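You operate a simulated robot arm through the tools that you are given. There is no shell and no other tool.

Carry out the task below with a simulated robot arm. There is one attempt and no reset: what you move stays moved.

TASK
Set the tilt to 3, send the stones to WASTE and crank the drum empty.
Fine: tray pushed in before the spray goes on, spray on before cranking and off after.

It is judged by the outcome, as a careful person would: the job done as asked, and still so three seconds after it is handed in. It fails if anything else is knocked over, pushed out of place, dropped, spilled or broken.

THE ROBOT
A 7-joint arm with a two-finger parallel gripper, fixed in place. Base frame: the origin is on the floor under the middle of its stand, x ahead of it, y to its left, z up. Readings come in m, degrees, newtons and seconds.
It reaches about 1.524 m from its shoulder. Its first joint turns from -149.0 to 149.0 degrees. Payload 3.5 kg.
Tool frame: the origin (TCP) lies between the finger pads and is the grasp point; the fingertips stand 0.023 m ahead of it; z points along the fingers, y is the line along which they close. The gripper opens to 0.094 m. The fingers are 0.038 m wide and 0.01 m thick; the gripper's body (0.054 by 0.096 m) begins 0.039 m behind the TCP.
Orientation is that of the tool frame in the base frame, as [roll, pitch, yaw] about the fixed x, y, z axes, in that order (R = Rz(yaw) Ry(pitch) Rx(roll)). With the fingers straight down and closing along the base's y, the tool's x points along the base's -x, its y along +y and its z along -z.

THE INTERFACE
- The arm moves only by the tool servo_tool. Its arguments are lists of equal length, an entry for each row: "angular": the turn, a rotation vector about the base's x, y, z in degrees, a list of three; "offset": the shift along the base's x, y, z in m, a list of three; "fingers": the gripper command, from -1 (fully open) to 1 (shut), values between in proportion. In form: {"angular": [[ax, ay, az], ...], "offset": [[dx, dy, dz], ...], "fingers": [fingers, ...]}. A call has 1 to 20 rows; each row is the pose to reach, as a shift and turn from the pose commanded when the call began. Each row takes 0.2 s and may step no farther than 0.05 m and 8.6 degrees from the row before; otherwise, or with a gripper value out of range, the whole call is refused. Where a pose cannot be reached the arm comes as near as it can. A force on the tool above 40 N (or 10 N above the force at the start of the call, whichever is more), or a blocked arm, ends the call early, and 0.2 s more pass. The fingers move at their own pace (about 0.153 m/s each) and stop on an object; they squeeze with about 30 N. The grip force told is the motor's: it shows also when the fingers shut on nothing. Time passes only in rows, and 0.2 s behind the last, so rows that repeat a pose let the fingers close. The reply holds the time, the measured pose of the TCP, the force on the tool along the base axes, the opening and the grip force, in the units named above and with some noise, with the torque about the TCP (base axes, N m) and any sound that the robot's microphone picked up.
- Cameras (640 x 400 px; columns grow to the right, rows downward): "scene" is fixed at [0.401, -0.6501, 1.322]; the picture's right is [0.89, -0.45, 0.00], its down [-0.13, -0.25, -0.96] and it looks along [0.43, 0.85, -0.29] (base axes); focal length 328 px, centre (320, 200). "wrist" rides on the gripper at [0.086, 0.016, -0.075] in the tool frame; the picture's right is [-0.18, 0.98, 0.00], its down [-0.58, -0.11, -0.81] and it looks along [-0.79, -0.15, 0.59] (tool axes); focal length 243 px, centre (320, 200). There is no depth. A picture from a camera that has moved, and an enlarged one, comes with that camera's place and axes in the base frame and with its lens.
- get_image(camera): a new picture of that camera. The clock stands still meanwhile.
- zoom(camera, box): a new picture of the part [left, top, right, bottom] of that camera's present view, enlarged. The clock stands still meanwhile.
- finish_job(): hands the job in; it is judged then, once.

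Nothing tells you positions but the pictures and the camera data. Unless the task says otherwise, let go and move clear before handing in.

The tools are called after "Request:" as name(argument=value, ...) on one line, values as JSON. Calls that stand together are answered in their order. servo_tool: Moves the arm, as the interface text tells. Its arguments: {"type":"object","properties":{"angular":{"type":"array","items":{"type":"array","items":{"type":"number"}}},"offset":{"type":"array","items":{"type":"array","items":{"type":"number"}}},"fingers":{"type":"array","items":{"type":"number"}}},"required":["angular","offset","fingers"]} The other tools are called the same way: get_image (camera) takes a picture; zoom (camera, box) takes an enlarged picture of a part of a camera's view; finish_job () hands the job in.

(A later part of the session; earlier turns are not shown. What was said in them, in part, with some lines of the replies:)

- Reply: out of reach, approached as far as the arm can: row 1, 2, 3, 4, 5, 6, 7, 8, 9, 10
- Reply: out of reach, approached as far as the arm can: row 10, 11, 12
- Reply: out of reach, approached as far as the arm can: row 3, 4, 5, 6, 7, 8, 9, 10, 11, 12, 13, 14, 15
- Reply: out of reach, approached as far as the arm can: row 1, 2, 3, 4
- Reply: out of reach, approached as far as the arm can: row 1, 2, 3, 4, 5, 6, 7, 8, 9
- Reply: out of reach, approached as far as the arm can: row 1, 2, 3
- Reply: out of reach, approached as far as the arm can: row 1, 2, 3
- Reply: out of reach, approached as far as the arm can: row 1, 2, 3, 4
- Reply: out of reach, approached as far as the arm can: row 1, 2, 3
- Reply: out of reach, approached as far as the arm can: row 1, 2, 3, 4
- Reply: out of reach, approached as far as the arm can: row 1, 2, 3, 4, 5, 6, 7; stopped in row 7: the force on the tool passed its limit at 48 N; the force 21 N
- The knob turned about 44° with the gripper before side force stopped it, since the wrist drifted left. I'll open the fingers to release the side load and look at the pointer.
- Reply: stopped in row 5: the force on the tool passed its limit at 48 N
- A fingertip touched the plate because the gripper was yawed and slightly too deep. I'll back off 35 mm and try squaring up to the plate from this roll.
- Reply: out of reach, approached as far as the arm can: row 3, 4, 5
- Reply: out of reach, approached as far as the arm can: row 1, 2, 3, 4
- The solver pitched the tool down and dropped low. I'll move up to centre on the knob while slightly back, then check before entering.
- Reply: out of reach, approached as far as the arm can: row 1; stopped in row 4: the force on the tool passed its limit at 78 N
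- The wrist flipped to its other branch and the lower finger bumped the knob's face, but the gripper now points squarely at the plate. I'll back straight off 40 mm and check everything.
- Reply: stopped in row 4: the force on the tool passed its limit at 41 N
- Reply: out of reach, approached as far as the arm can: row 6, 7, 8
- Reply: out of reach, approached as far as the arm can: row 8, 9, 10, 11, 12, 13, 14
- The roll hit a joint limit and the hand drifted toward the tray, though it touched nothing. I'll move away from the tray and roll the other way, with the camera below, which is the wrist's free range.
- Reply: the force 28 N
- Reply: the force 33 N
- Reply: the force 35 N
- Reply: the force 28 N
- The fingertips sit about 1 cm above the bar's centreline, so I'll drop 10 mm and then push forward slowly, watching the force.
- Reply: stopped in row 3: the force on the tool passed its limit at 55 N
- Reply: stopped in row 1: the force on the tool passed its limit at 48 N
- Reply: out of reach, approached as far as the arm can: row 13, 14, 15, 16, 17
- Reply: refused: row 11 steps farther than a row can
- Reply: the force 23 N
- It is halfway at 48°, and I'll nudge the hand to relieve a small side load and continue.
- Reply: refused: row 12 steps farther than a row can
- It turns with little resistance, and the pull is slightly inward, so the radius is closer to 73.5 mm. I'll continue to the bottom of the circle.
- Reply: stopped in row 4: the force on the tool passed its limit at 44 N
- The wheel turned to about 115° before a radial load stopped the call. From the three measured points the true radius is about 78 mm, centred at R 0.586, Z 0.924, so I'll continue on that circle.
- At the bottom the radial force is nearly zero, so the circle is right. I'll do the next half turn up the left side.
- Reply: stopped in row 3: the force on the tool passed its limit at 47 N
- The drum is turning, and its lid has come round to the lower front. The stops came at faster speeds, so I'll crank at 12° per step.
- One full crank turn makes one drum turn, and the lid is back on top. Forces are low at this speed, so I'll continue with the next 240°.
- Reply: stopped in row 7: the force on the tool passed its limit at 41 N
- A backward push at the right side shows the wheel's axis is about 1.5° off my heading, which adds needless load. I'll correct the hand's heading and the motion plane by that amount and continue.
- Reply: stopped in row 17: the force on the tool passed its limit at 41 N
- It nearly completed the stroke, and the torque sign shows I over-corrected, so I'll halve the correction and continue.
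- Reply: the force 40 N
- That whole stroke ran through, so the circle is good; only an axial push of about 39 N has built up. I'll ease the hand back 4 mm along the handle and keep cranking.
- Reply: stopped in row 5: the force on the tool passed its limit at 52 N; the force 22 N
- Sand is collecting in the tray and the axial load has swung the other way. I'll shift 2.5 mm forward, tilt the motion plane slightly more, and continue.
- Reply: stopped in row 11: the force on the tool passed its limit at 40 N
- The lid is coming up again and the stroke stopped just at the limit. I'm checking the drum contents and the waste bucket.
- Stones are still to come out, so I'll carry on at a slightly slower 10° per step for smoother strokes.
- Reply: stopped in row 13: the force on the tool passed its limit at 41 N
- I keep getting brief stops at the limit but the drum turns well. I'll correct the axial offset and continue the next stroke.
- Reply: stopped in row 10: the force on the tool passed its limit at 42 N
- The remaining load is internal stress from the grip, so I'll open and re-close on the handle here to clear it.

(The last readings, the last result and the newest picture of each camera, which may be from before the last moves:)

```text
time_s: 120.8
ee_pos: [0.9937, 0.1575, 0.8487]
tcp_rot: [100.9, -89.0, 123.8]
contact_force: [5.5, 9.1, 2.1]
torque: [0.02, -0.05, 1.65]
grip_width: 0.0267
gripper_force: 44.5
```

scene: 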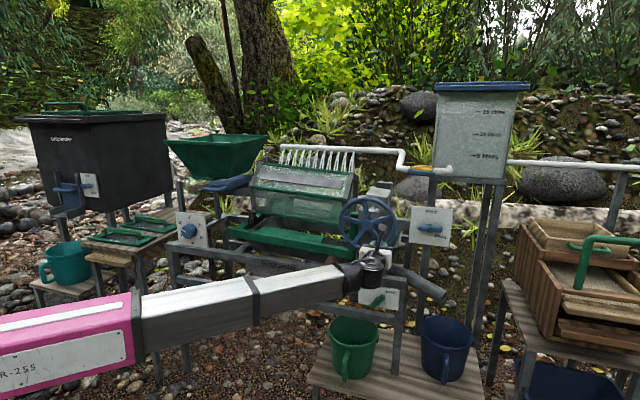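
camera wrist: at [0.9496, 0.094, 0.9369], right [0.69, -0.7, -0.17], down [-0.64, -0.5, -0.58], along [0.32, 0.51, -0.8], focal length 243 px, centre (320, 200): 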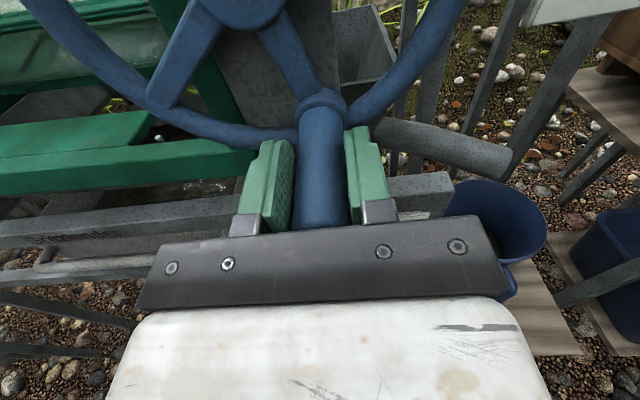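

The grip is fresh and the loads are small. I'll run the next 200° stroke.

Request:
servo_tool(angular=[[0, 0, 0.3], [0, 0, 0.5], [0, 0, 0.5], [0, 0, 0.5], [0, 0, 0.5], [0, 0, 0.5], [0, 0, 0.5], [0, 0, 0.5], [0, 0, 0.5], [0, 0, 0.5], [0, 0, 0.5], [0, 0, 0.5], [0, 0, 0.5], [0, 0, 0.5], [0, 0, 0.5], [0, 0, 0.5], [0, 0, 0.5], [0, 0, 0.5], [0, 0, 0.5], [0, 0, 0.5]], offset=[[-0.0058, 0.0059, -0.0019], [-0.0153, 0.0155, -0.0031], [-0.0248, 0.0251, -0.0019], [-0.034, 0.0345, 0.0016], [-0.0427, 0.0433, 0.0074], [-0.0505, 0.0512, 0.0152], [-0.0573, 0.058, 0.0248], [-0.0628, 0.0636, 0.0359], [-0.0668, 0.0677, 0.0482], [-0.0693, 0.0702, 0.0614], [-0.0701, 0.071, 0.0749], [-0.0693, 0.0702, 0.0884], [-0.0668, 0.0677, 0.1016], [-0.0628, 0.0636, 0.1139], [-0.0573, 0.058, 0.125], [-0.0505, 0.0512, 0.1346], [-0.0427, 0.0433, 0.1424], [-0.034, 0.0345, 0.1482], [-0.0248, 0.0251, 0.1517], [-0.0153, 0.0155, 0.1529]], fingers=[1, 1, 1, 1, 1, 1, 1, 1, 1, 1, 1, 1, 1, 1, 1, 1, 1, 1, 1, 1])

Request:
zoom(camera="scene", box=[210, 140, 450, 290])

Request:
get_image(camera="wrist")

```text
time_s: 125.0
ee_pos: [0.9796, 0.1713, 1.002]
tcp_rot: [97.8, -89.0, 127.2]
contact_force: [0.7, -2.1, 13.3]
torque: [0.43, -0.43, -0.48]
grip_width: 0.0266
gripper_force: 44.8
```

```text
2.67 times, centred on (330, 215) of scene
camera zoom: at [0.401, -0.6501, 1.322], right [0.89, -0.45, 0.0], down [-0.13, -0.25, -0.96], along [0.43, 0.85, -0.29], focal length 876 px, centre (293, 160)
```

zoom: 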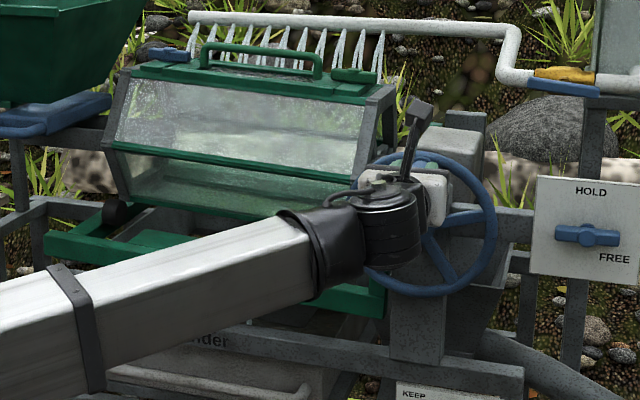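

```text
taken
camera wrist: at [0.9379, 0.1086, 1.0893], right [0.7, -0.7, -0.17], down [-0.64, -0.5, -0.58], along [0.32, 0.51, -0.8], focal length 243 px, centre (320, 200)
```

wrist: 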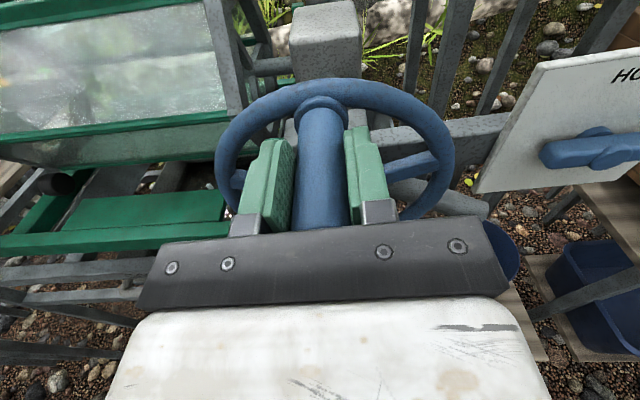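

That stroke went cleanly to the top, making three full turns. I'm looking closely at the drum through its windows.

Request:
zoom(camera="scene", box=[240, 165, 360, 240])

Request:
zoom(camera="wrist", box=[0, 0, 240, 200])

Request:
zoom(camera="wrist", box=[440, 180, 560, 300])

```text
5.33 times, centred on (300, 202) of scene
camera zoom: at [0.401, -0.6501, 1.322], right [0.89, -0.45, 0.0], down [-0.13, -0.25, -0.96], along [0.43, 0.85, -0.29], focal length 1752 px, centre (427, 187)
```

zoom: 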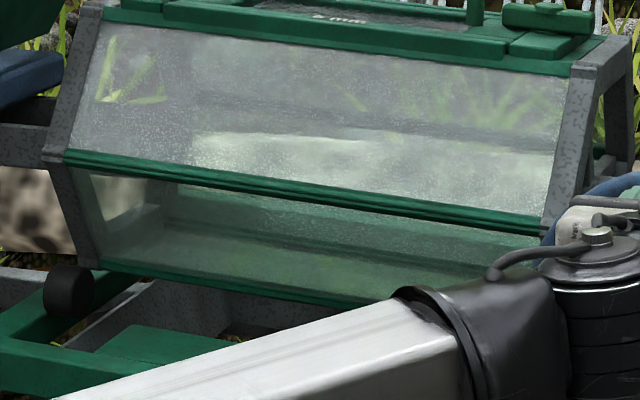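

```text
2.00 times, centred on (120, 100) of wrist
camera zoom: at [0.9379, 0.1086, 1.0893], right [0.7, -0.7, -0.17], down [-0.64, -0.5, -0.58], along [0.32, 0.51, -0.8], focal length 485 px, centre (720, 400)
```

zoom: 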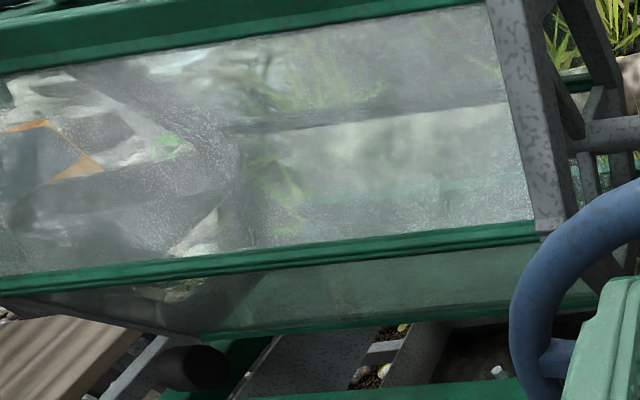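

```text
3.33 times, centred on (500, 240) of wrist
camera zoom: at [0.9379, 0.1086, 1.0893], right [0.7, -0.7, -0.17], down [-0.64, -0.5, -0.58], along [0.32, 0.51, -0.8], focal length 809 px, centre (-280, 67)
```

zoom: 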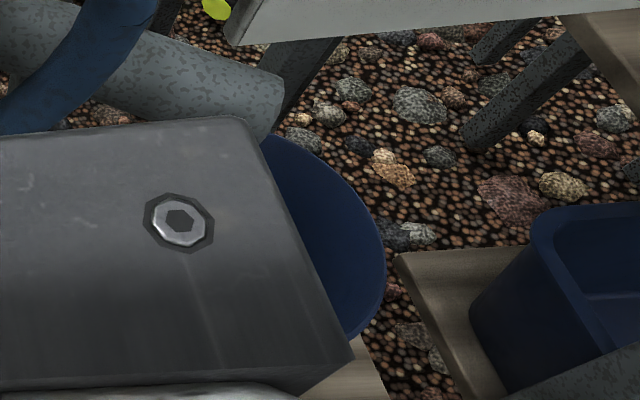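

The drum now looks clear, where at the start a gravel layer showed in the lower window. To be sure it is empty, I'll give it more turns and look again.

Request:
servo_tool(angular=[[0, 0, 0], [0, 0, 0], [0, 0, 0], [0, 0, 0], [0, 0, 0], [0, 0, 0], [0, 0, 0], [0, 0, 0], [0, 0, 0], [0, 0, 0], [0, 0, 0], [0, 0, 0], [0, 0, 0], [0, 0, 0], [0, 0, 0], [0, 0, 0], [0, 0, 0], [0, 0, 0], [0, 0, 0], [0, 0, 0]], offset=[[0.0095, -0.0096, 0.0003], [0.0187, -0.019, -0.0032], [0.0274, -0.0278, -0.009], [0.0352, -0.0357, -0.0168], [0.042, -0.0425, -0.0264], [0.0475, -0.0481, -0.0375], [0.0515, -0.0522, -0.0498], [0.054, -0.0547, -0.063], [0.0548, -0.0555, -0.0765], [0.054, -0.0547, -0.09], [0.0515, -0.0522, -0.1032], [0.0475, -0.0481, -0.1155], [0.042, -0.0425, -0.1266], [0.0352, -0.0357, -0.1362], [0.0274, -0.0278, -0.144], [0.0187, -0.019, -0.1498], [0.0095, -0.0096, -0.1533], [0, 0, -0.1545], [-0.0095, 0.0096, -0.1533], [-0.0187, 0.019, -0.1498]], fingers=[1, 1, 1, 1, 1, 1, 1, 1, 1, 1, 1, 1, 1, 1, 1, 1, 1, 1, 1, 1])

Request:
get_image(camera="wrist")

Request:
zoom(camera="wrist", box=[460, 140, 620, 300])

Request:
zoom(camera="scene", box=[240, 165, 360, 240])

```text
time_s: 129.2
ee_pos: [0.9586, 0.1917, 0.8506]
tcp_rot: [104.0, -89.0, 121.2]
contact_force: [7.5, 14.4, -9.7]
torque: [-0.04, 0.07, -1.4]
grip_width: 0.0266
gripper_force: 45.3
```

```text
taken
camera wrist: at [0.9171, 0.1296, 0.9384], right [0.7, -0.69, -0.17], down [-0.64, -0.51, -0.58], along [0.32, 0.51, -0.8], focal length 243 px, centre (320, 200)
```

wrist: 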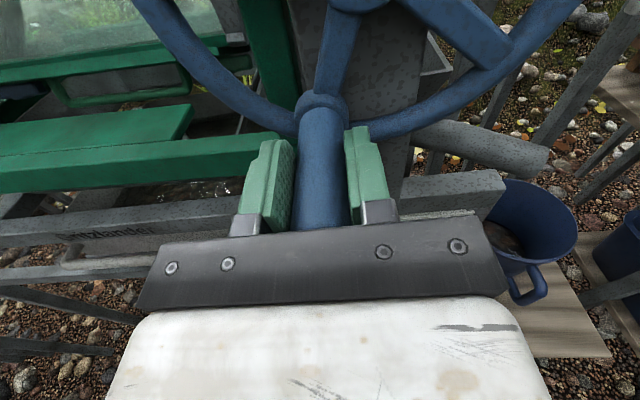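

```text
2.50 times, centred on (540, 220) of wrist
camera zoom: at [0.9171, 0.1296, 0.9384], right [0.7, -0.69, -0.17], down [-0.64, -0.51, -0.58], along [0.32, 0.51, -0.8], focal length 606 px, centre (-230, 150)
```

zoom: 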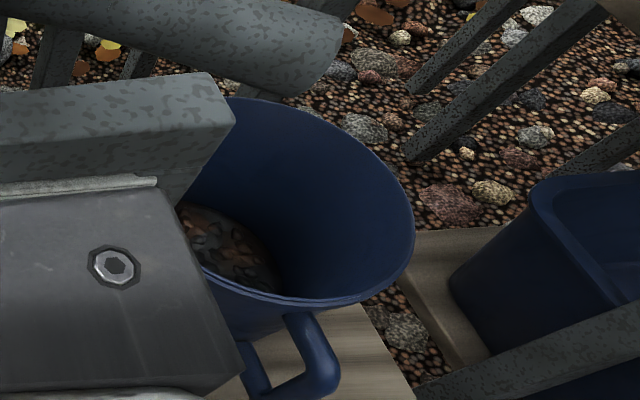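

```text
5.33 times, centred on (300, 202) of scene
camera zoom: at [0.401, -0.6501, 1.322], right [0.89, -0.45, 0.0], down [-0.13, -0.25, -0.96], along [0.43, 0.85, -0.29], focal length 1752 px, centre (427, 187)
```

zoom: 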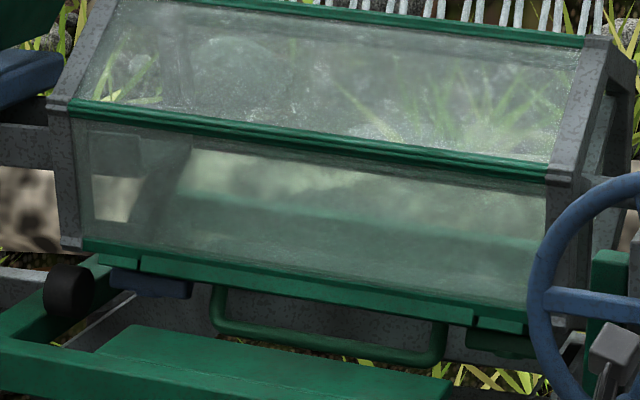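

The waste bucket now holds stones and the drum looks see-through. I'll crank on for a margin.

Request:
servo_tool(angular=[[0, 0, -0.2], [0, 0, -0.3], [0, 0, -0.3], [0, 0, -0.3], [0, 0, -0.3], [0, 0, -0.3], [0, 0, -0.3], [0, 0, -0.3], [0, 0, -0.3], [0, 0, -0.3], [0, 0, -0.3], [0, 0, -0.3], [0, 0, -0.3], [0, 0, -0.3], [0, 0, -0.3], [0, 0, -0.3], [0, 0, -0.3], [0, 0, -0.3], [0, 0, -0.3], [0, 0, -0.3]], offset=[[-0.0077, 0.0099, 0.0053], [-0.0155, 0.0178, 0.0131], [-0.0223, 0.0246, 0.0227], [-0.0278, 0.0302, 0.0338], [-0.0318, 0.0343, 0.0461], [-0.0343, 0.0368, 0.0593], [-0.0351, 0.0376, 0.0728], [-0.0343, 0.0368, 0.0863], [-0.0318, 0.0343, 0.0995], [-0.0278, 0.0302, 0.1118], [-0.0223, 0.0246, 0.1229], [-0.0155, 0.0178, 0.1325], [-0.0077, 0.0099, 0.1403], [0.001, 0.0011, 0.1461], [0.0102, -0.0083, 0.1496], [0.0197, -0.0179, 0.1508], [0.0292, -0.0275, 0.1496], [0.0384, -0.0369, 0.1461], [0.0471, -0.0457, 0.1403], [0.0549, -0.0536, 0.1325]], fingers=[1, 1, 1, 1, 1, 1, 1, 1, 1, 1, 1, 1, 1, 1, 1, 1, 1, 1, 1, 1])

Request:
get_image(camera="wrist")

Request:
zoom(camera="scene", box=[240, 165, 360, 240])

```text
time_s: 130.4
ee_pos: [0.9264, 0.2238, 0.896]
tcp_rot: [100.2, -89.0, 124.8]
contact_force: [-8.2, -7.3, -2.8]
torque: [0.97, -0.91, 0.4]
grip_width: 0.0269
gripper_force: 45.4
stopped in row 6: the force on the tool passed its limit at 41 N (the readings are from after the stop); the commanded pose is now the measured one
```

```text
taken
camera wrist: at [0.8847, 0.1617, 0.983], right [0.7, -0.7, -0.17], down [-0.64, -0.5, -0.58], along [0.32, 0.51, -0.8], focal length 243 px, centre (320, 200)
```

wrist: 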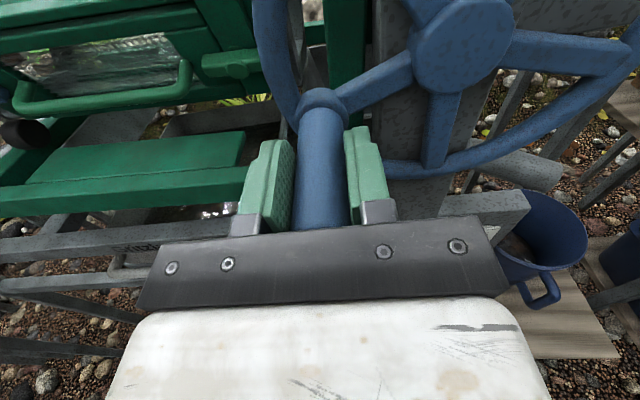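

```text
5.33 times, centred on (300, 202) of scene
camera zoom: at [0.401, -0.6501, 1.322], right [0.89, -0.45, 0.0], down [-0.13, -0.25, -0.96], along [0.43, 0.85, -0.29], focal length 1752 px, centre (427, 187)
```

zoom: 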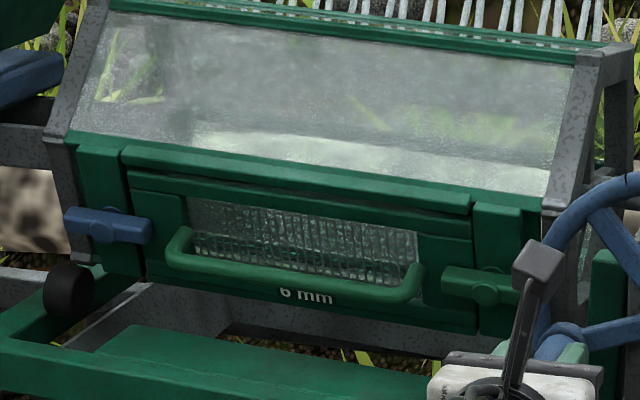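

It stopped on a small axial offset at about 250°. I'll continue over the top with no shift.

Request:
servo_tool(angular=[[0, 0, 0], [0, 0, 0], [0, 0, 0], [0, 0, 0], [0, 0, 0], [0, 0, 0], [0, 0, 0], [0, 0, 0], [0, 0, 0], [0, 0, 0], [0, 0, 0], [0, 0, 0], [0, 0, 0], [0, 0, 0], [0, 0, 0], [0, 0, 0], [0, 0, 0], [0, 0, 0], [0, 0, 0], [0, 0, 0]], offset=[[-0.0029, 0.003, 0.0148], [-0.0037, 0.0038, 0.0283], [-0.0029, 0.003, 0.0418], [-0.0004, 0.0005, 0.055], [0.0036, -0.0036, 0.0673], [0.0091, -0.0092, 0.0784], [0.0159, -0.016, 0.088], [0.0237, -0.0239, 0.0958], [0.0324, -0.0327, 0.1016], [0.0416, -0.0421, 0.1051], [0.0511, -0.0517, 0.1063], [0.0606, -0.0613, 0.1051], [0.0698, -0.0707, 0.1016], [0.0785, -0.0795, 0.0958], [0.0863, -0.0874, 0.088], [0.0931, -0.0942, 0.0784], [0.0986, -0.0998, 0.0673], [0.1026, -0.1039, 0.055], [0.1051, -0.1064, 0.0418], [0.1059, -0.1072, 0.0283]], fingers=[1, 1, 1, 1, 1, 1, 1, 1, 1, 1, 1, 1, 1, 1, 1, 1, 1, 1, 1, 1])

Request:
zoom(camera="scene", box=[240, 165, 360, 240])

```text
time_s: 134.6
ee_pos: [1.0335, 0.1173, 0.9234]
tcp_rot: [100.6, -89.0, 124.4]
contact_force: [-5.0, 0.6, -3.0]
torque: [0.33, -0.32, 0.08]
grip_width: 0.0268
gripper_force: 44.9
```

```text
5.33 times, centred on (300, 202) of scene
camera zoom: at [0.401, -0.6501, 1.322], right [0.89, -0.45, 0.0], down [-0.13, -0.25, -0.96], along [0.43, 0.85, -0.29], focal length 1752 px, centre (427, 187)
```

zoom: 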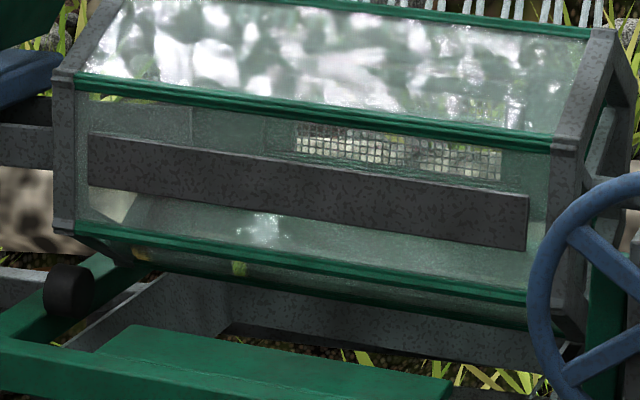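

The whole bottom facet is now see-through with no stones in it. I'll finish the turn so the lid ends on top again.

Request:
servo_tool(angular=[[0, 0, 0], [0, 0, 0], [0, 0, 0], [0, 0, 0], [0, 0, 0], [0, 0, 0], [0, 0, 0], [0, 0, 0], [0, 0, 0], [0, 0, 0], [0, 0, 0], [0, 0, 0], [0, 0, 0], [0, 0, 0], [0, 0, 0], [0, 0, 0], [0, 0, 0], [0, 0, 0], [0, 0, 0], [0, 0, 0]], offset=[[-0.0008, 0.0008, -0.0135], [-0.0033, 0.0033, -0.0267], [-0.0073, 0.0074, -0.039], [-0.0128, 0.013, -0.0501], [-0.0196, 0.0198, -0.0597], [-0.0274, 0.0277, -0.0675], [-0.0361, 0.0365, -0.0733], [-0.0453, 0.0459, -0.0768], [-0.0548, 0.0555, -0.078], [-0.0643, 0.0651, -0.0768], [-0.0735, 0.0745, -0.0733], [-0.0822, 0.0833, -0.0675], [-0.09, 0.0912, -0.0597], [-0.0968, 0.098, -0.0501], [-0.1023, 0.1036, -0.039], [-0.1063, 0.1077, -0.0267], [-0.1088, 0.1102, -0.0135], [-0.1096, 0.111, 0], [-0.1088, 0.1102, 0.0135], [-0.1063, 0.1077, 0.0267]], fingers=[1, 1, 1, 1, 1, 1, 1, 1, 1, 1, 1, 1, 1, 1, 1, 1, 1, 1, 1, 1])

Request:
zoom(camera="scene", box=[240, 165, 360, 240])

```text
time_s: 138.8
ee_pos: [0.9277, 0.2249, 0.9528]
tcp_rot: [98.3, -89.1, 126.6]
contact_force: [-9.0, -26.8, -4.5]
torque: [-0.12, 0.03, 1.24]
grip_width: 0.0267
gripper_force: 44.8
```

```text
5.33 times, centred on (300, 202) of scene
camera zoom: at [0.401, -0.6501, 1.322], right [0.89, -0.45, 0.0], down [-0.13, -0.25, -0.96], along [0.43, 0.85, -0.29], focal length 1752 px, centre (427, 187)
```

zoom: 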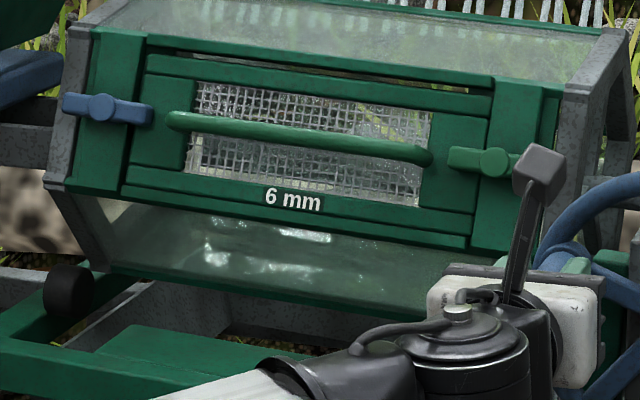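

Nearly there; I'll finish the last 70° to put the lid on top.

Request:
servo_tool(angular=[[0, 0, 0], [0, 0, 0], [0, 0, 0], [0, 0, 0], [0, 0, 0], [0, 0, 0], [0, 0, 0], [0, 0, 0]], offset=[[0.0023, -0.0059, 0.0123], [0.0078, -0.0115, 0.0234], [0.0146, -0.0183, 0.033], [0.0224, -0.0262, 0.0408], [0.0311, -0.035, 0.0466], [0.0403, -0.0444, 0.0501], [0.0498, -0.054, 0.0513], [0.0498, -0.054, 0.0513]], fingers=[1, 1, 1, 1, 1, 1, 1, 1])

Request:
get_image(camera="wrist")

Request:
get_image(camera="scene")

```text
time_s: 140.6
ee_pos: [0.9788, 0.1727, 1.0008]
tcp_rot: [95.9, -88.9, 129.1]
contact_force: [23.3, 20.4, 12.7]
torque: [-0.16, 0.15, -0.51]
grip_width: 0.0268
gripper_force: 45.3
```

```text
taken
camera wrist: at [0.9358, 0.1105, 1.0894], right [0.7, -0.7, -0.17], down [-0.64, -0.5, -0.58], along [0.32, 0.51, -0.8], focal length 243 px, centre (320, 200)
```

wrist: 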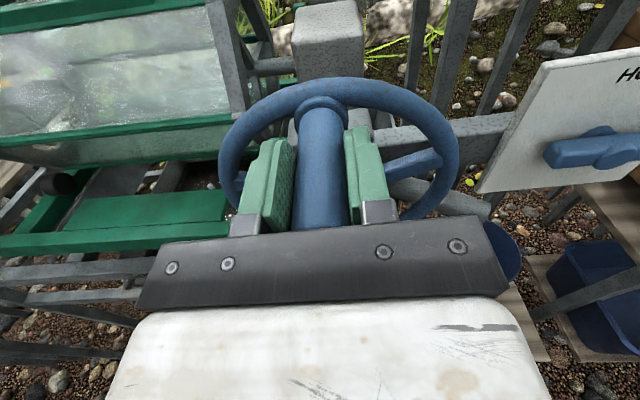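

```text
taken
```

scene: 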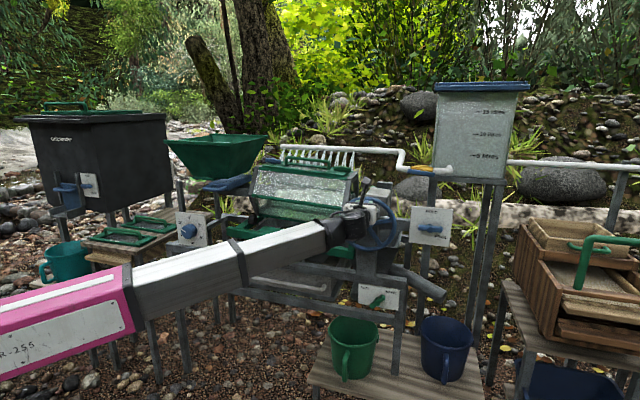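

Five full turns are done and the lid is back on top. I'll let go of the crank and back straight out.

Request:
servo_tool(angular=[[0, 0, 0], [0, 0, 0], [0, 0, 0], [0, 0, 0], [0, 0, 0], [0, 0, 0], [0, 0, 0]], offset=[[0, 0, 0], [0, 0, 0], [-0.0208, -0.0217, 0], [-0.0415, -0.0433, 0], [-0.0623, -0.065, 0], [-0.083, -0.0866, 0.005], [-0.1038, -0.1083, 0.01]], fingers=[-1, -1, -1, -1, -1, -1, -1])

Request:
get_image(camera="wrist")

Request:
zoom(camera="scene", box=[230, 130, 470, 280])

```text
time_s: 142.2
ee_pos: [0.8742, 0.0612, 1.0107]
tcp_rot: [101.5, -89.0, 123.5]
contact_force: [-0.3, 0.4, 0.4]
torque: [-0.02, -0.01, -0.01]
grip_width: 0.0939
gripper_force: 0.0
```

```text
taken
camera wrist: at [0.8315, -0.0003, 1.0978], right [0.7, -0.7, -0.17], down [-0.64, -0.5, -0.58], along [0.32, 0.51, -0.8], focal length 243 px, centre (320, 200)
```

wrist: 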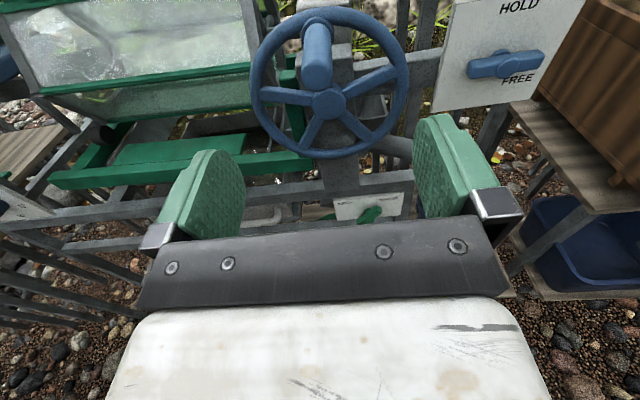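

```text
2.67 times, centred on (350, 205) of scene
camera zoom: at [0.401, -0.6501, 1.322], right [0.89, -0.45, 0.0], down [-0.13, -0.25, -0.96], along [0.43, 0.85, -0.29], focal length 876 px, centre (240, 187)
```

zoom: 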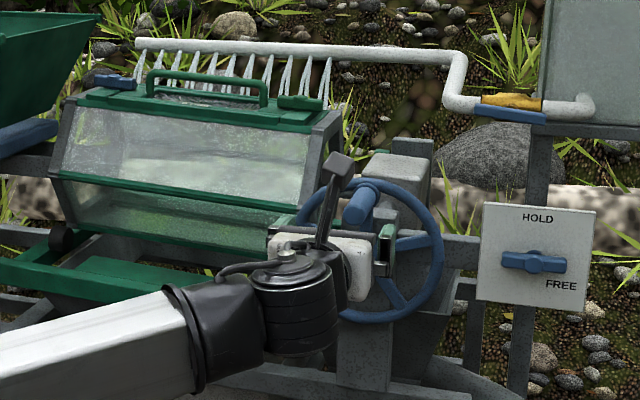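

The drum stays put with the spray still on. I'll go back to the valve pre-pose, rolling the camera to the left so the fingers can take the now-horizontal handle.

Request:
servo_tool(angular=[[-5.2, -5.3, 0.1], [-10.4, -10.6, 0.2], [-15.5, -15.9, 0.3], [-20.7, -21.2, 0.4], [-25.9, -26.5, 0.5], [-31.1, -31.9, 0.5], [-36.3, -37.2, 0.6], [-41.5, -42.5, 0.7], [-46.7, -47.8, 0.8], [-51.8, -53.1, 0.9], [-57, -58.4, 1], [-62.2, -63.7, 1.1], [-62.2, -63.7, 1.1]], offset=[[0.01, -0.0086, 0.008], [0.02, -0.0172, 0.016], [0.03, -0.0258, 0.024], [0.04, -0.0344, 0.032], [0.05, -0.043, 0.04], [0.06, -0.0516, 0.048], [0.07, -0.06, 0.056], [0.08, -0.0688, 0.064], [0.09, -0.0774, 0.072], [0.1, -0.086, 0.08], [0.11, -0.0946, 0.088], [0.1205, -0.1032, 0.0955], [0.1205, -0.1032, 0.0955]], fingers=[-1, -1, -1, -1, -1, -1, -1, -1, -1, -1, -1, -1, -1])

Request:
get_image(camera="wrist")

Request:
zoom(camera="scene", box=[230, 150, 390, 250])

```text
time_s: 145.0
ee_pos: [0.9937, -0.041, 1.1074]
tcp_rot: [90.0, 0.1, 136.2]
contact_force: [0.5, -1.1, -0.6]
torque: [0.01, 0.0, 0.0]
grip_width: 0.0939
gripper_force: 0.0
```

```text
taken
camera wrist: at [0.8802, -0.0332, 1.1233], right [0.13, -0.13, 0.98], down [-0.14, -0.98, -0.11], along [0.98, -0.12, -0.15], focal length 243 px, centre (320, 200)
```

wrist: 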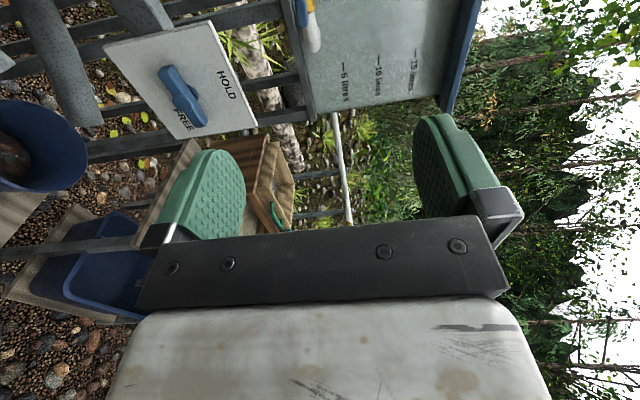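

```text
4.00 times, centred on (310, 200) of scene
camera zoom: at [0.401, -0.6501, 1.322], right [0.89, -0.45, 0.0], down [-0.13, -0.25, -0.96], along [0.43, 0.85, -0.29], focal length 1314 px, centre (360, 200)
```

zoom: 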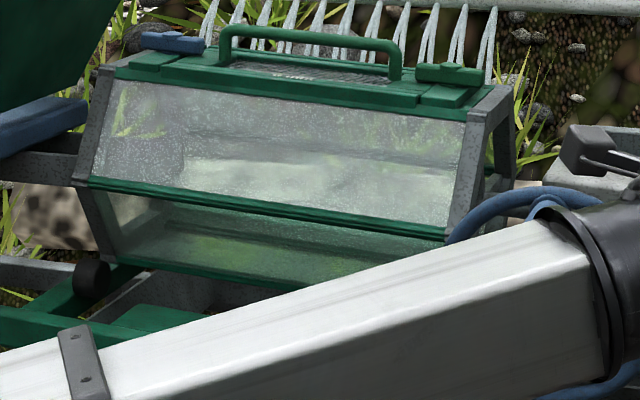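

The arm is exactly at the pre-pose, and the waste bucket shows stones in its bottom. I'll move the open fingers onto the horizontal valve handle along the path I backed out on.

Request:
servo_tool(angular=[[0, 0, 0], [0, 0, 0], [0, 0, 0], [0, 0, 0], [0, 0, 0], [0, 0, 0], [0, 0, 0], [0, 0, 0]], offset=[[0.03, 0.031, 0], [0.06, 0.062, 0], [0.09, 0.093, 0], [0.12, 0.124, 0], [0.15, 0.155, -0.005], [0.18, 0.186, -0.015], [0.205, 0.212, -0.025], [0.205, 0.212, -0.0312]], fingers=[-1, -1, -1, -1, -1, -1, -1, -1])

Request:
get_image(camera="wrist")

```text
time_s: 146.8
ee_pos: [1.1988, 0.1716, 1.0767]
tcp_rot: [90.1, -0.1, 136.2]
contact_force: [0.3, -0.2, 0.4]
torque: [0.01, 0.04, 0.02]
grip_width: 0.094
gripper_force: 0.1
```

```text
taken
camera wrist: at [1.0849, 0.1781, 1.0925], right [0.13, -0.13, 0.98], down [-0.14, -0.98, -0.11], along [0.98, -0.12, -0.15], focal length 243 px, centre (320, 200)
```

wrist: 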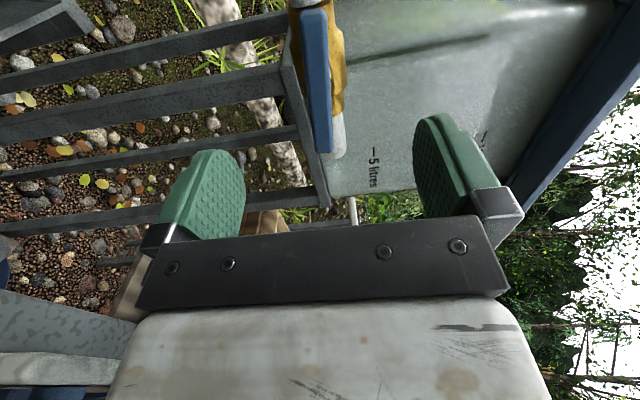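

The handle bar sits right between the fingers. I'll advance the last 74 mm and close on it.

Request:
servo_tool(angular=[[0, 0, 0], [0, 0, 0], [0, 0, 0], [0, 0, 0], [0, 0, 0], [0, 0, 0], [0, 0, 0], [0, 0, 0]], offset=[[0.017, 0.0178, 0], [0.034, 0.0356, 0], [0.0515, 0.0535, 0], [0.0515, 0.0535, 0], [0.0515, 0.0535, 0], [0.0515, 0.0535, 0], [0.0515, 0.0535, 0], [0.0515, 0.0535, 0]], fingers=[-1, -1, -1, -1, 1, 1, 1, 1])

Request:
get_image(camera="wrist")

```text
time_s: 148.6
ee_pos: [1.2504, 0.2245, 1.0754]
tcp_rot: [90.2, 0.1, 136.3]
contact_force: [-4.4, 0.2, -14.7]
torque: [-0.13, 0.17, -0.03]
grip_width: 0.0217
gripper_force: 45.1
```

```text
taken
camera wrist: at [1.1368, 0.2313, 1.0914], right [0.13, -0.13, 0.98], down [-0.14, -0.98, -0.11], along [0.98, -0.12, -0.15], focal length 243 px, centre (320, 200)
```

wrist: 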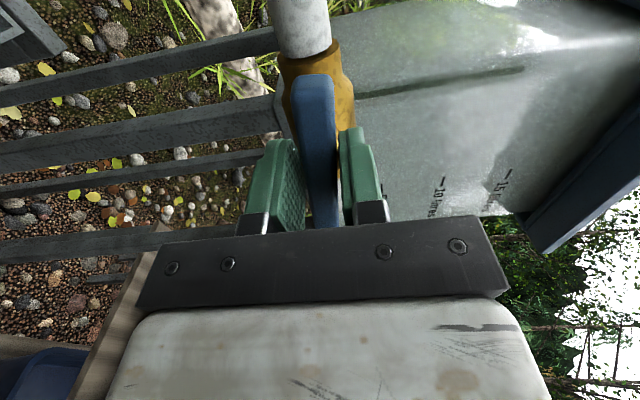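

The handle is gripped again. I'll turn it clockwise in stages, pausing part-way to look into the drum before it is fully off.

Request:
servo_tool(angular=[[4.2, 4.3, 0], [8.3, 8.7, 0], [12.5, 13, 0], [16.6, 17.3, 0], [20.8, 21.7, 0], [24.9, 26, 0], [24.9, 26, 0]], offset=[[0, 0, -0.001], [0, 0, -0.001], [0, 0, -0.001], [0, 0, -0.001], [0, 0, -0.001], [0, 0, -0.001], [0, 0, -0.001]], fingers=[1, 1, 1, 1, 1, 1, 1])

Request:
get_image(camera="wrist")

```text
time_s: 150.2
ee_pos: [1.2496, 0.2262, 1.0794]
tcp_rot: [89.7, -36.0, 136.4]
contact_force: [6.6, -0.2, 35.9]
torque: [0.19, -1.02, -0.06]
grip_width: 0.0214
gripper_force: 45.1
```

```text
taken
camera wrist: at [1.1545, 0.2142, 1.1431], right [0.52, -0.51, 0.69], down [-0.26, -0.86, -0.43], along [0.81, 0.05, -0.58], focal length 243 px, centre (320, 200)
```

wrist: 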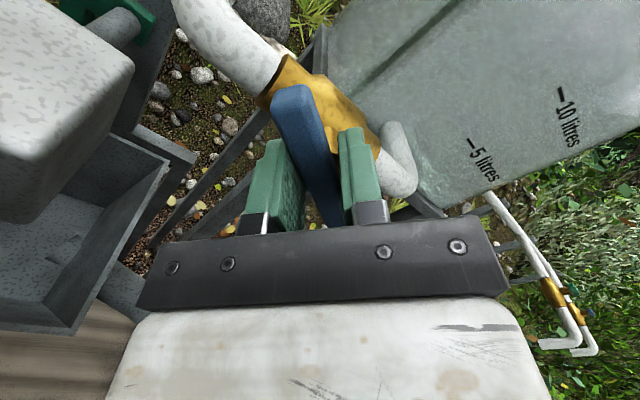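

It is turning, with an upward load, so I'll shift up 4 mm and continue.

Request:
servo_tool(angular=[[0, 0, 0], [4.2, 4.3, 0], [8.3, 8.7, 0], [12.5, 13, 0], [16.6, 17.3, 0], [20.8, 21.7, 0], [20.8, 21.7, 0]], offset=[[0, 0, 0.004], [0, 0, 0.004], [0, 0, 0.004], [0, 0, 0.004], [0, 0, 0.004], [0, 0, 0.004], [0, 0, 0.004]], fingers=[1, 1, 1, 1, 1, 1, 1])

Request:
get_image(camera="wrist")

Request:
zoom(camera="wrist", box=[0, 140, 200, 340])

```text
time_s: 151.5
ee_pos: [1.2499, 0.2237, 1.0814]
tcp_rot: [89.4, -59.8, 136.6]
contact_force: [-2.4, -0.1, 7.5]
torque: [0.11, 0.17, -0.2]
grip_width: 0.0205
gripper_force: 45.1
stopped in row 6: the force on the tool passed its limit at 51 N (the readings are from after the stop); the commanded pose is now the measured one
```

```text
taken
camera wrist: at [1.1773, 0.1918, 1.1657], right [0.68, -0.65, 0.33], down [-0.41, -0.72, -0.56], along [0.61, 0.24, -0.76], focal length 243 px, centre (320, 200)
```

wrist: 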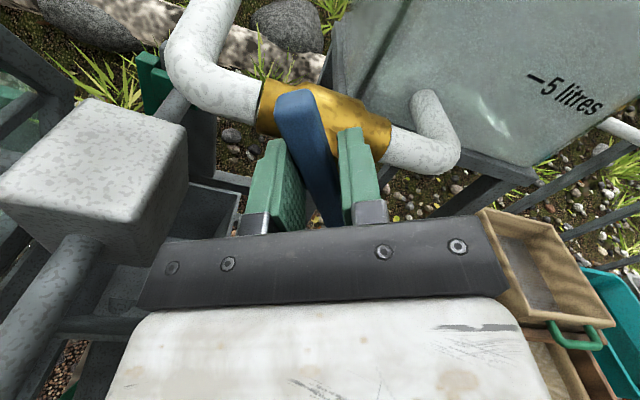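

```text
2.00 times, centred on (100, 240) of wrist
camera zoom: at [1.1773, 0.1918, 1.1657], right [0.68, -0.65, 0.33], down [-0.41, -0.72, -0.56], along [0.61, 0.24, -0.76], focal length 485 px, centre (760, 120)
```

zoom: 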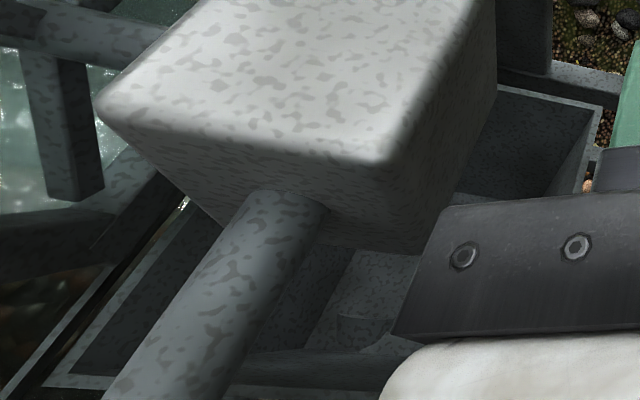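

The valve is two-thirds closed. I'll turn a bit further and look at the drum's open end, which is coming into view on the left.

Request:
servo_tool(angular=[[4.2, 4.3, 0], [8.3, 8.7, 0], [10.4, 10.8, 0], [10.4, 10.8, 0]], offset=[[0, 0, 0], [0, 0, 0], [0, 0, 0], [0, 0, 0]], fingers=[1, 1, 1, 1])

Request:
get_image(camera="wrist")

Request:
zoom(camera="wrist", box=[0, 60, 200, 340])

```text
time_s: 152.5
ee_pos: [1.2529, 0.2225, 1.0845]
tcp_rot: [88.5, -74.9, 137.2]
contact_force: [18.1, -6.8, 30.5]
torque: [-0.15, -0.69, -0.63]
grip_width: 0.0207
gripper_force: 45.1
```

```text
taken
camera wrist: at [1.1948, 0.1749, 1.1714], right [0.72, -0.69, 0.08], down [-0.53, -0.61, -0.59], along [0.46, 0.38, -0.8], focal length 243 px, centre (320, 200)
```

wrist: 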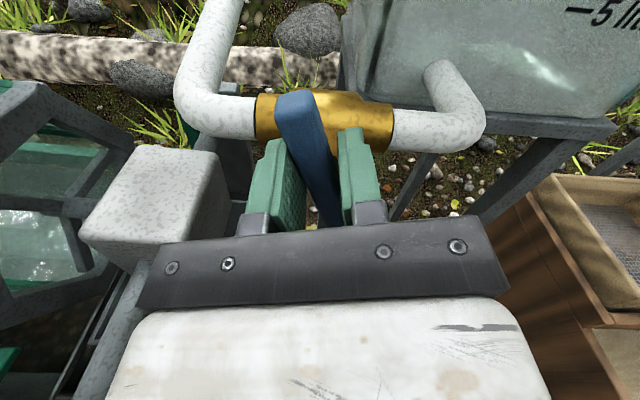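

```text
1.43 times, centred on (100, 200) of wrist
camera zoom: at [1.1948, 0.1749, 1.1714], right [0.72, -0.69, 0.08], down [-0.53, -0.61, -0.59], along [0.46, 0.38, -0.8], focal length 347 px, centre (634, 200)
```

zoom: 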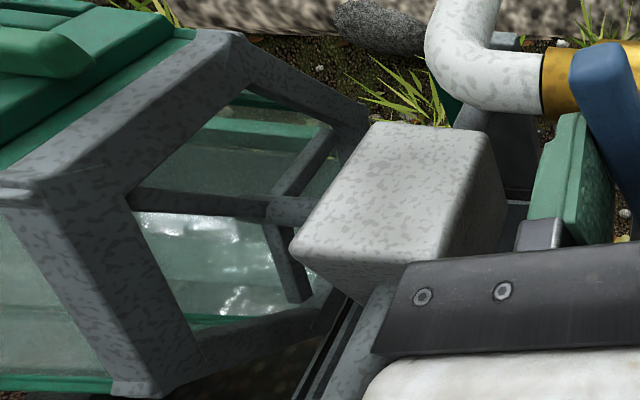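

Looking into the open end, the drum is empty with only a wet sheen where stones lay before. I'll relieve the load and finish closing the valve.

Request:
servo_tool(angular=[[0, 0, 0], [4.2, 4.3, 0], [8.3, 8.7, 0], [11.1, 11.6, 0], [11.1, 11.6, 0]], offset=[[0.0014, -0.0013, 0.0035], [0.0014, -0.0013, 0.0035], [0.0014, -0.0013, 0.0035], [0.0014, -0.0013, 0.0035], [0.0014, -0.0013, 0.0035]], fingers=[1, 1, 1, 1, 1])

Request:
get_image(camera="wrist")

Request:
zoom(camera="scene", box=[240, 130, 368, 210])

```text
time_s: 153.7
ee_pos: [1.2533, 0.2224, 1.0869]
tcp_rot: [-76.5, -89.0, -57.9]
contact_force: [24.8, -16.1, 23.1]
torque: [-0.19, -0.29, -0.58]
grip_width: 0.0215
gripper_force: 44.8
```

```text
taken
camera wrist: at [1.2141, 0.1563, 1.1726], right [0.7, -0.68, -0.2], down [-0.65, -0.49, -0.58], along [0.3, 0.54, -0.79], focal length 243 px, centre (320, 200)
```

wrist: 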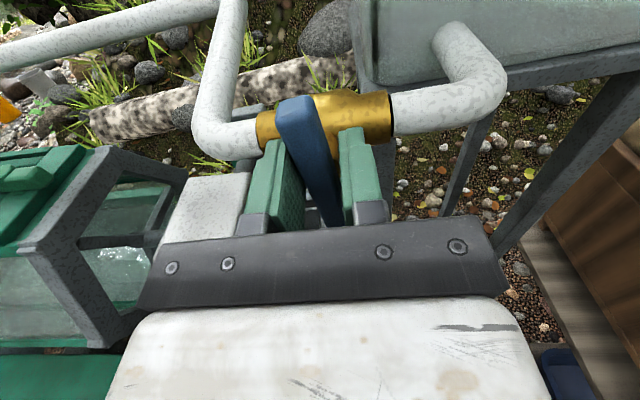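

```text
5.00 times, centred on (304, 170) of scene
camera zoom: at [0.401, -0.6501, 1.322], right [0.89, -0.45, 0.0], down [-0.13, -0.25, -0.96], along [0.43, 0.85, -0.29], focal length 1642 px, centre (400, 350)
```

zoom: 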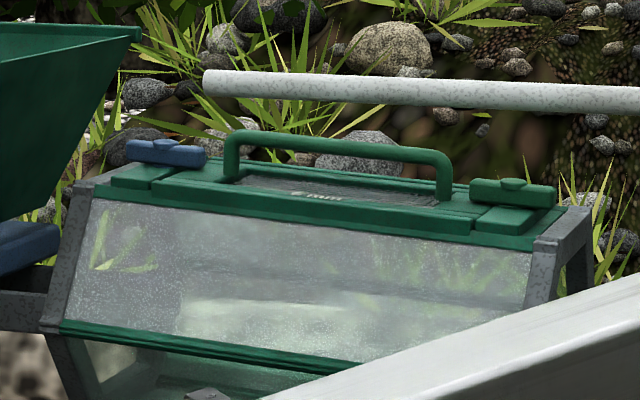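

The spray is off. I'll press the handle a few degrees more to seat it against its closed stop.

Request:
servo_tool(angular=[[1.4, 1.4, 0], [3.5, 3.6, 0], [3.5, 3.6, 0]], offset=[[0.0017, -0.0016, 0.002], [0.0017, -0.0016, 0.002], [0.0017, -0.0016, 0.002]], fingers=[1, 1, 1])

Request:
zoom(camera="wrist", box=[200, 70, 440, 220])

```text
time_s: 154.5
ee_pos: [1.2542, 0.2219, 1.0873]
tcp_rot: [-88.5, -84.3, -45.7]
contact_force: [16.8, -15.0, 9.9]
torque: [-0.88, -1.08, -1.28]
grip_width: 0.0217
gripper_force: 45.2
```

```text
2.67 times, centred on (320, 145) of wrist
camera zoom: at [1.2202, 0.1506, 1.1717], right [0.69, -0.67, -0.28], down [-0.68, -0.46, -0.57], along [0.25, 0.58, -0.77], focal length 647 px, centre (320, 347)
```

zoom: 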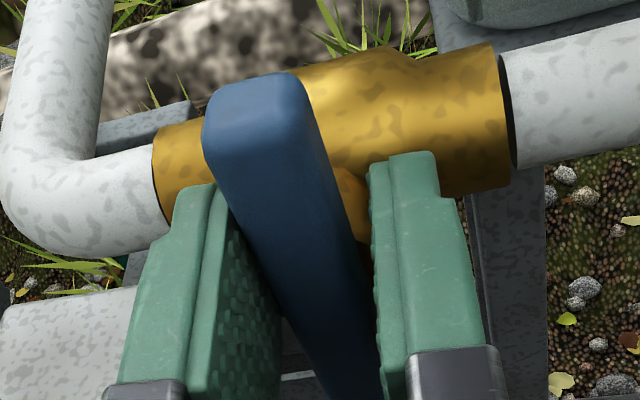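

The stop pushes back with about 1.4 Nm, so the valve is fully closed. I'll release and back straight out.

Request:
servo_tool(angular=[[0, 0, 0], [0, 0, 0], [0, 0, 0], [0, 0, 0], [0, 0, 0], [0, 0, 0], [0, 0, 0], [0, 0, 0], [0, 0, 0], [0, 0, 0], [0, 0, 0], [0, 0, 0]], offset=[[0, 0, 0], [0, 0, 0], [-0.0138, -0.0144, 0], [-0.0346, -0.0361, 0.005], [-0.0623, -0.065, 0.015], [-0.09, -0.0939, 0.025], [-0.1177, -0.1227, 0.03], [-0.1453, -0.1516, 0.03], [-0.173, -0.1805, 0.03], [-0.2007, -0.2094, 0.03], [-0.2284, -0.2383, 0.03], [-0.2561, -0.2672, 0.03]], fingers=[-1, -1, -1, -1, -1, -1, -1, -1, -1, -1, -1, -1])

Request:
get_image(camera="scene")

Request:
get_image(camera="wrist")

```text
time_s: 157.1
ee_pos: [0.9976, -0.0423, 1.1151]
tcp_rot: [-88.8, -84.1, -45.2]
contact_force: [0.0, 0.6, 0.9]
torque: [0.03, 0.02, 0.0]
grip_width: 0.0943
gripper_force: 0.0
```

```text
taken
```

scene: 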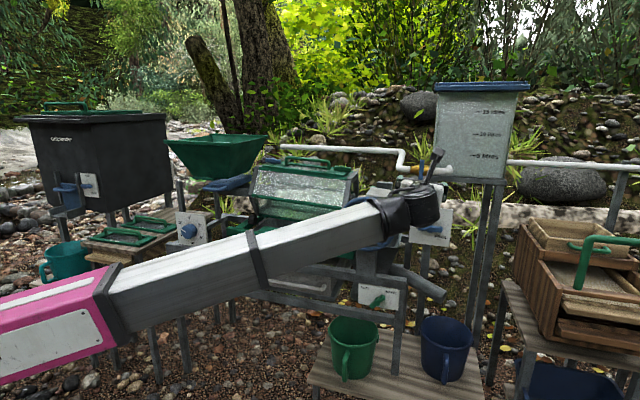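

```text
taken
camera wrist: at [0.964, -0.1131, 1.1994], right [0.69, -0.66, -0.28], down [-0.68, -0.46, -0.57], along [0.25, 0.59, -0.77], focal length 243 px, centre (320, 200)
```

wrist: 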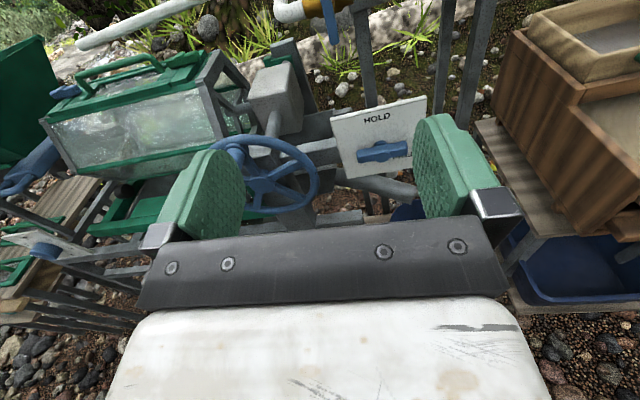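

The valve handle is vertical again and the spray is off. I'll move the arm well clear and check every control once more.

Request:
servo_tool(angular=[[0, 0, 0], [0, 0, 0], [0, 0, 0], [0, 0, 0], [0, 0, 0], [0, 0, 0]], offset=[[-0.03, -0.025, 0.01], [-0.065, -0.05, 0.02], [-0.1, -0.075, 0.02], [-0.135, -0.1, 0.02], [-0.17, -0.12, 0.02], [-0.2, -0.14, 0.02]], fingers=[-1, -1, -1, -1, -1, -1])

Request:
zoom(camera="scene", box=[170, 205, 218, 250])

Request:
zoom(camera="scene", box=[320, 260, 448, 340])

Request:
zoom(camera="scene", box=[370, 140, 482, 250])

Request:
get_image(camera="scene")

Request:
get_image(camera="wrist")

```text
time_s: 158.5
ee_pos: [0.7966, -0.1833, 1.1378]
tcp_rot: [-88.7, -84.1, -45.1]
contact_force: [0.2, 0.4, 0.2]
torque: [0.03, -0.01, -0.05]
grip_width: 0.0939
gripper_force: 0.1
```

```text
8.89 times, centred on (194, 228) of scene
camera zoom: at [0.401, -0.6501, 1.322], right [0.89, -0.45, 0.0], down [-0.13, -0.25, -0.96], along [0.43, 0.85, -0.29], focal length 2920 px, centre (1440, -44)
```

zoom: 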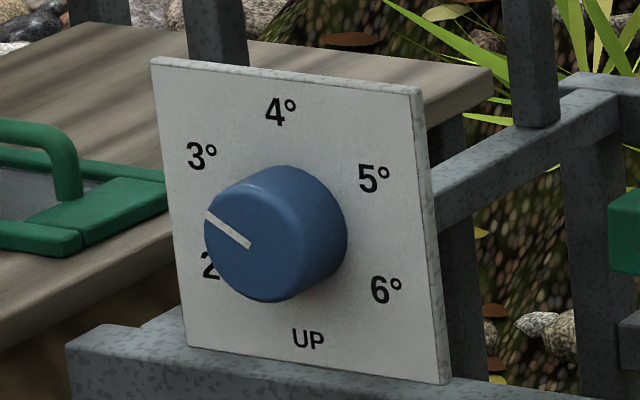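

```text
5.00 times, centred on (384, 300) of scene
camera zoom: at [0.401, -0.6501, 1.322], right [0.89, -0.45, 0.0], down [-0.13, -0.25, -0.96], along [0.43, 0.85, -0.29], focal length 1642 px, centre (0, -300)
```

zoom: 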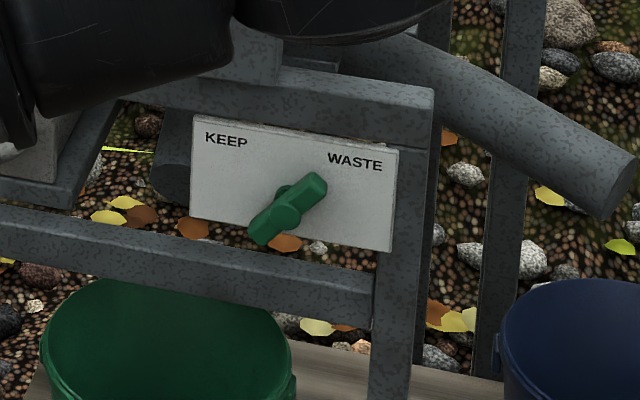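

```text
3.64 times, centred on (426, 195) of scene
camera zoom: at [0.401, -0.6501, 1.322], right [0.89, -0.45, 0.0], down [-0.13, -0.25, -0.96], along [0.43, 0.85, -0.29], focal length 1195 px, centre (-66, 218)
```

zoom: 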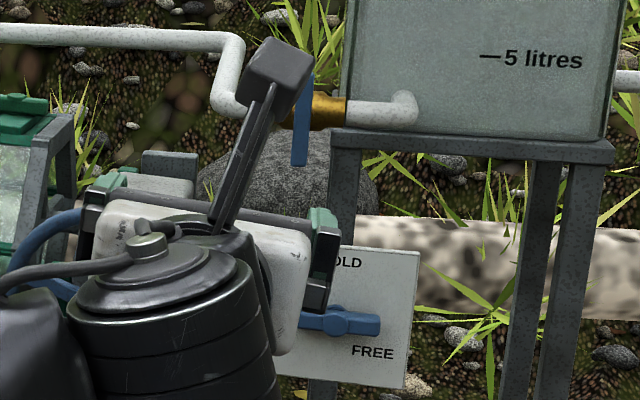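

```text
taken
```

scene: 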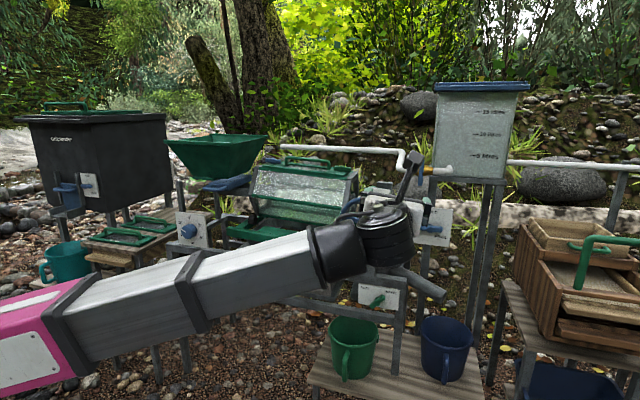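

```text
taken
camera wrist: at [0.764, -0.2551, 1.2221], right [0.69, -0.67, -0.28], down [-0.68, -0.46, -0.57], along [0.25, 0.59, -0.77], focal length 243 px, centre (320, 200)
```

wrist: 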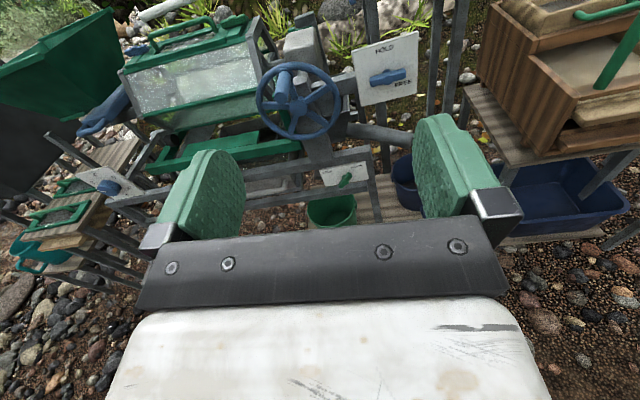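

All the controls look right, and I'll take one last look at the tray, buckets and drum from the wrist.

Request:
zoom(camera="wrist", box=[200, 100, 440, 250])

Request:
zoom(camera="wrist", box=[100, 0, 340, 150])

```text
2.67 times, centred on (320, 175) of wrist
camera zoom: at [0.764, -0.2551, 1.2221], right [0.69, -0.67, -0.28], down [-0.68, -0.46, -0.57], along [0.25, 0.59, -0.77], focal length 647 px, centre (320, 267)
```

zoom: 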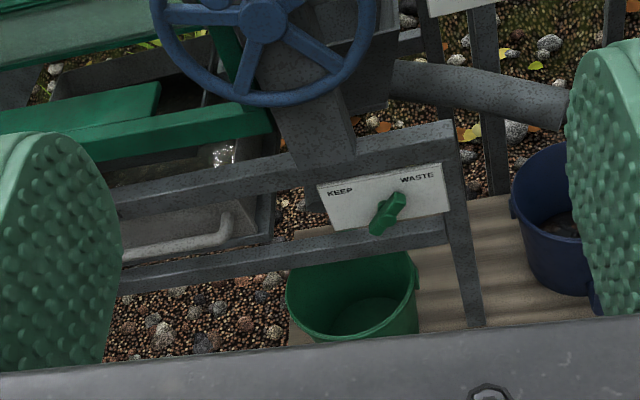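

```text
2.67 times, centred on (220, 75) of wrist
camera zoom: at [0.764, -0.2551, 1.2221], right [0.69, -0.67, -0.28], down [-0.68, -0.46, -0.57], along [0.25, 0.59, -0.77], focal length 647 px, centre (587, 533)
```

zoom: 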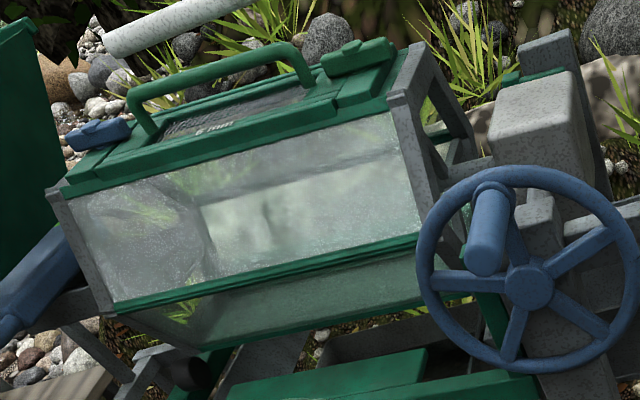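

The dial is on 3°, the lever is on WASTE, and the tray is in and has caught the sand and water. The stones are in the blue waste bucket, the green one is empty, the drum is clear and the spray is off. The arm is clear of everything, so I'm handing the job in.

Request:
finish_job()

```text
The job is handed in.
```

The job is handed in, done in the order you asked:

1. **Tilt:** I set the dial from 4° to 3°, and the pointer lines up with the mark.
2. **Stones:** I switched the lever to WASTE. The stones are in the blue waste bucket and the green bucket is empty.
3. **Tray:** I pushed it in to its hard stop before the spray went on.
4. **Spray:** I turned it on before cranking and off after, with the valve handle seated against its closed stop.
5. **Drum:** I cranked it five full turns. Looking through the open end and the windows, I saw no stones left. The lid is back on top.

While I was setting the dial, the wrist jumped and a finger knocked the face of the knob hard enough to trip the force limit (78 N). The knob and plate looked unharmed afterwards, and I saw nothing knocked over or moved out of place. I left the HOLD/FREE lever as it was, which I took to be FREE, and the wheel turned freely.
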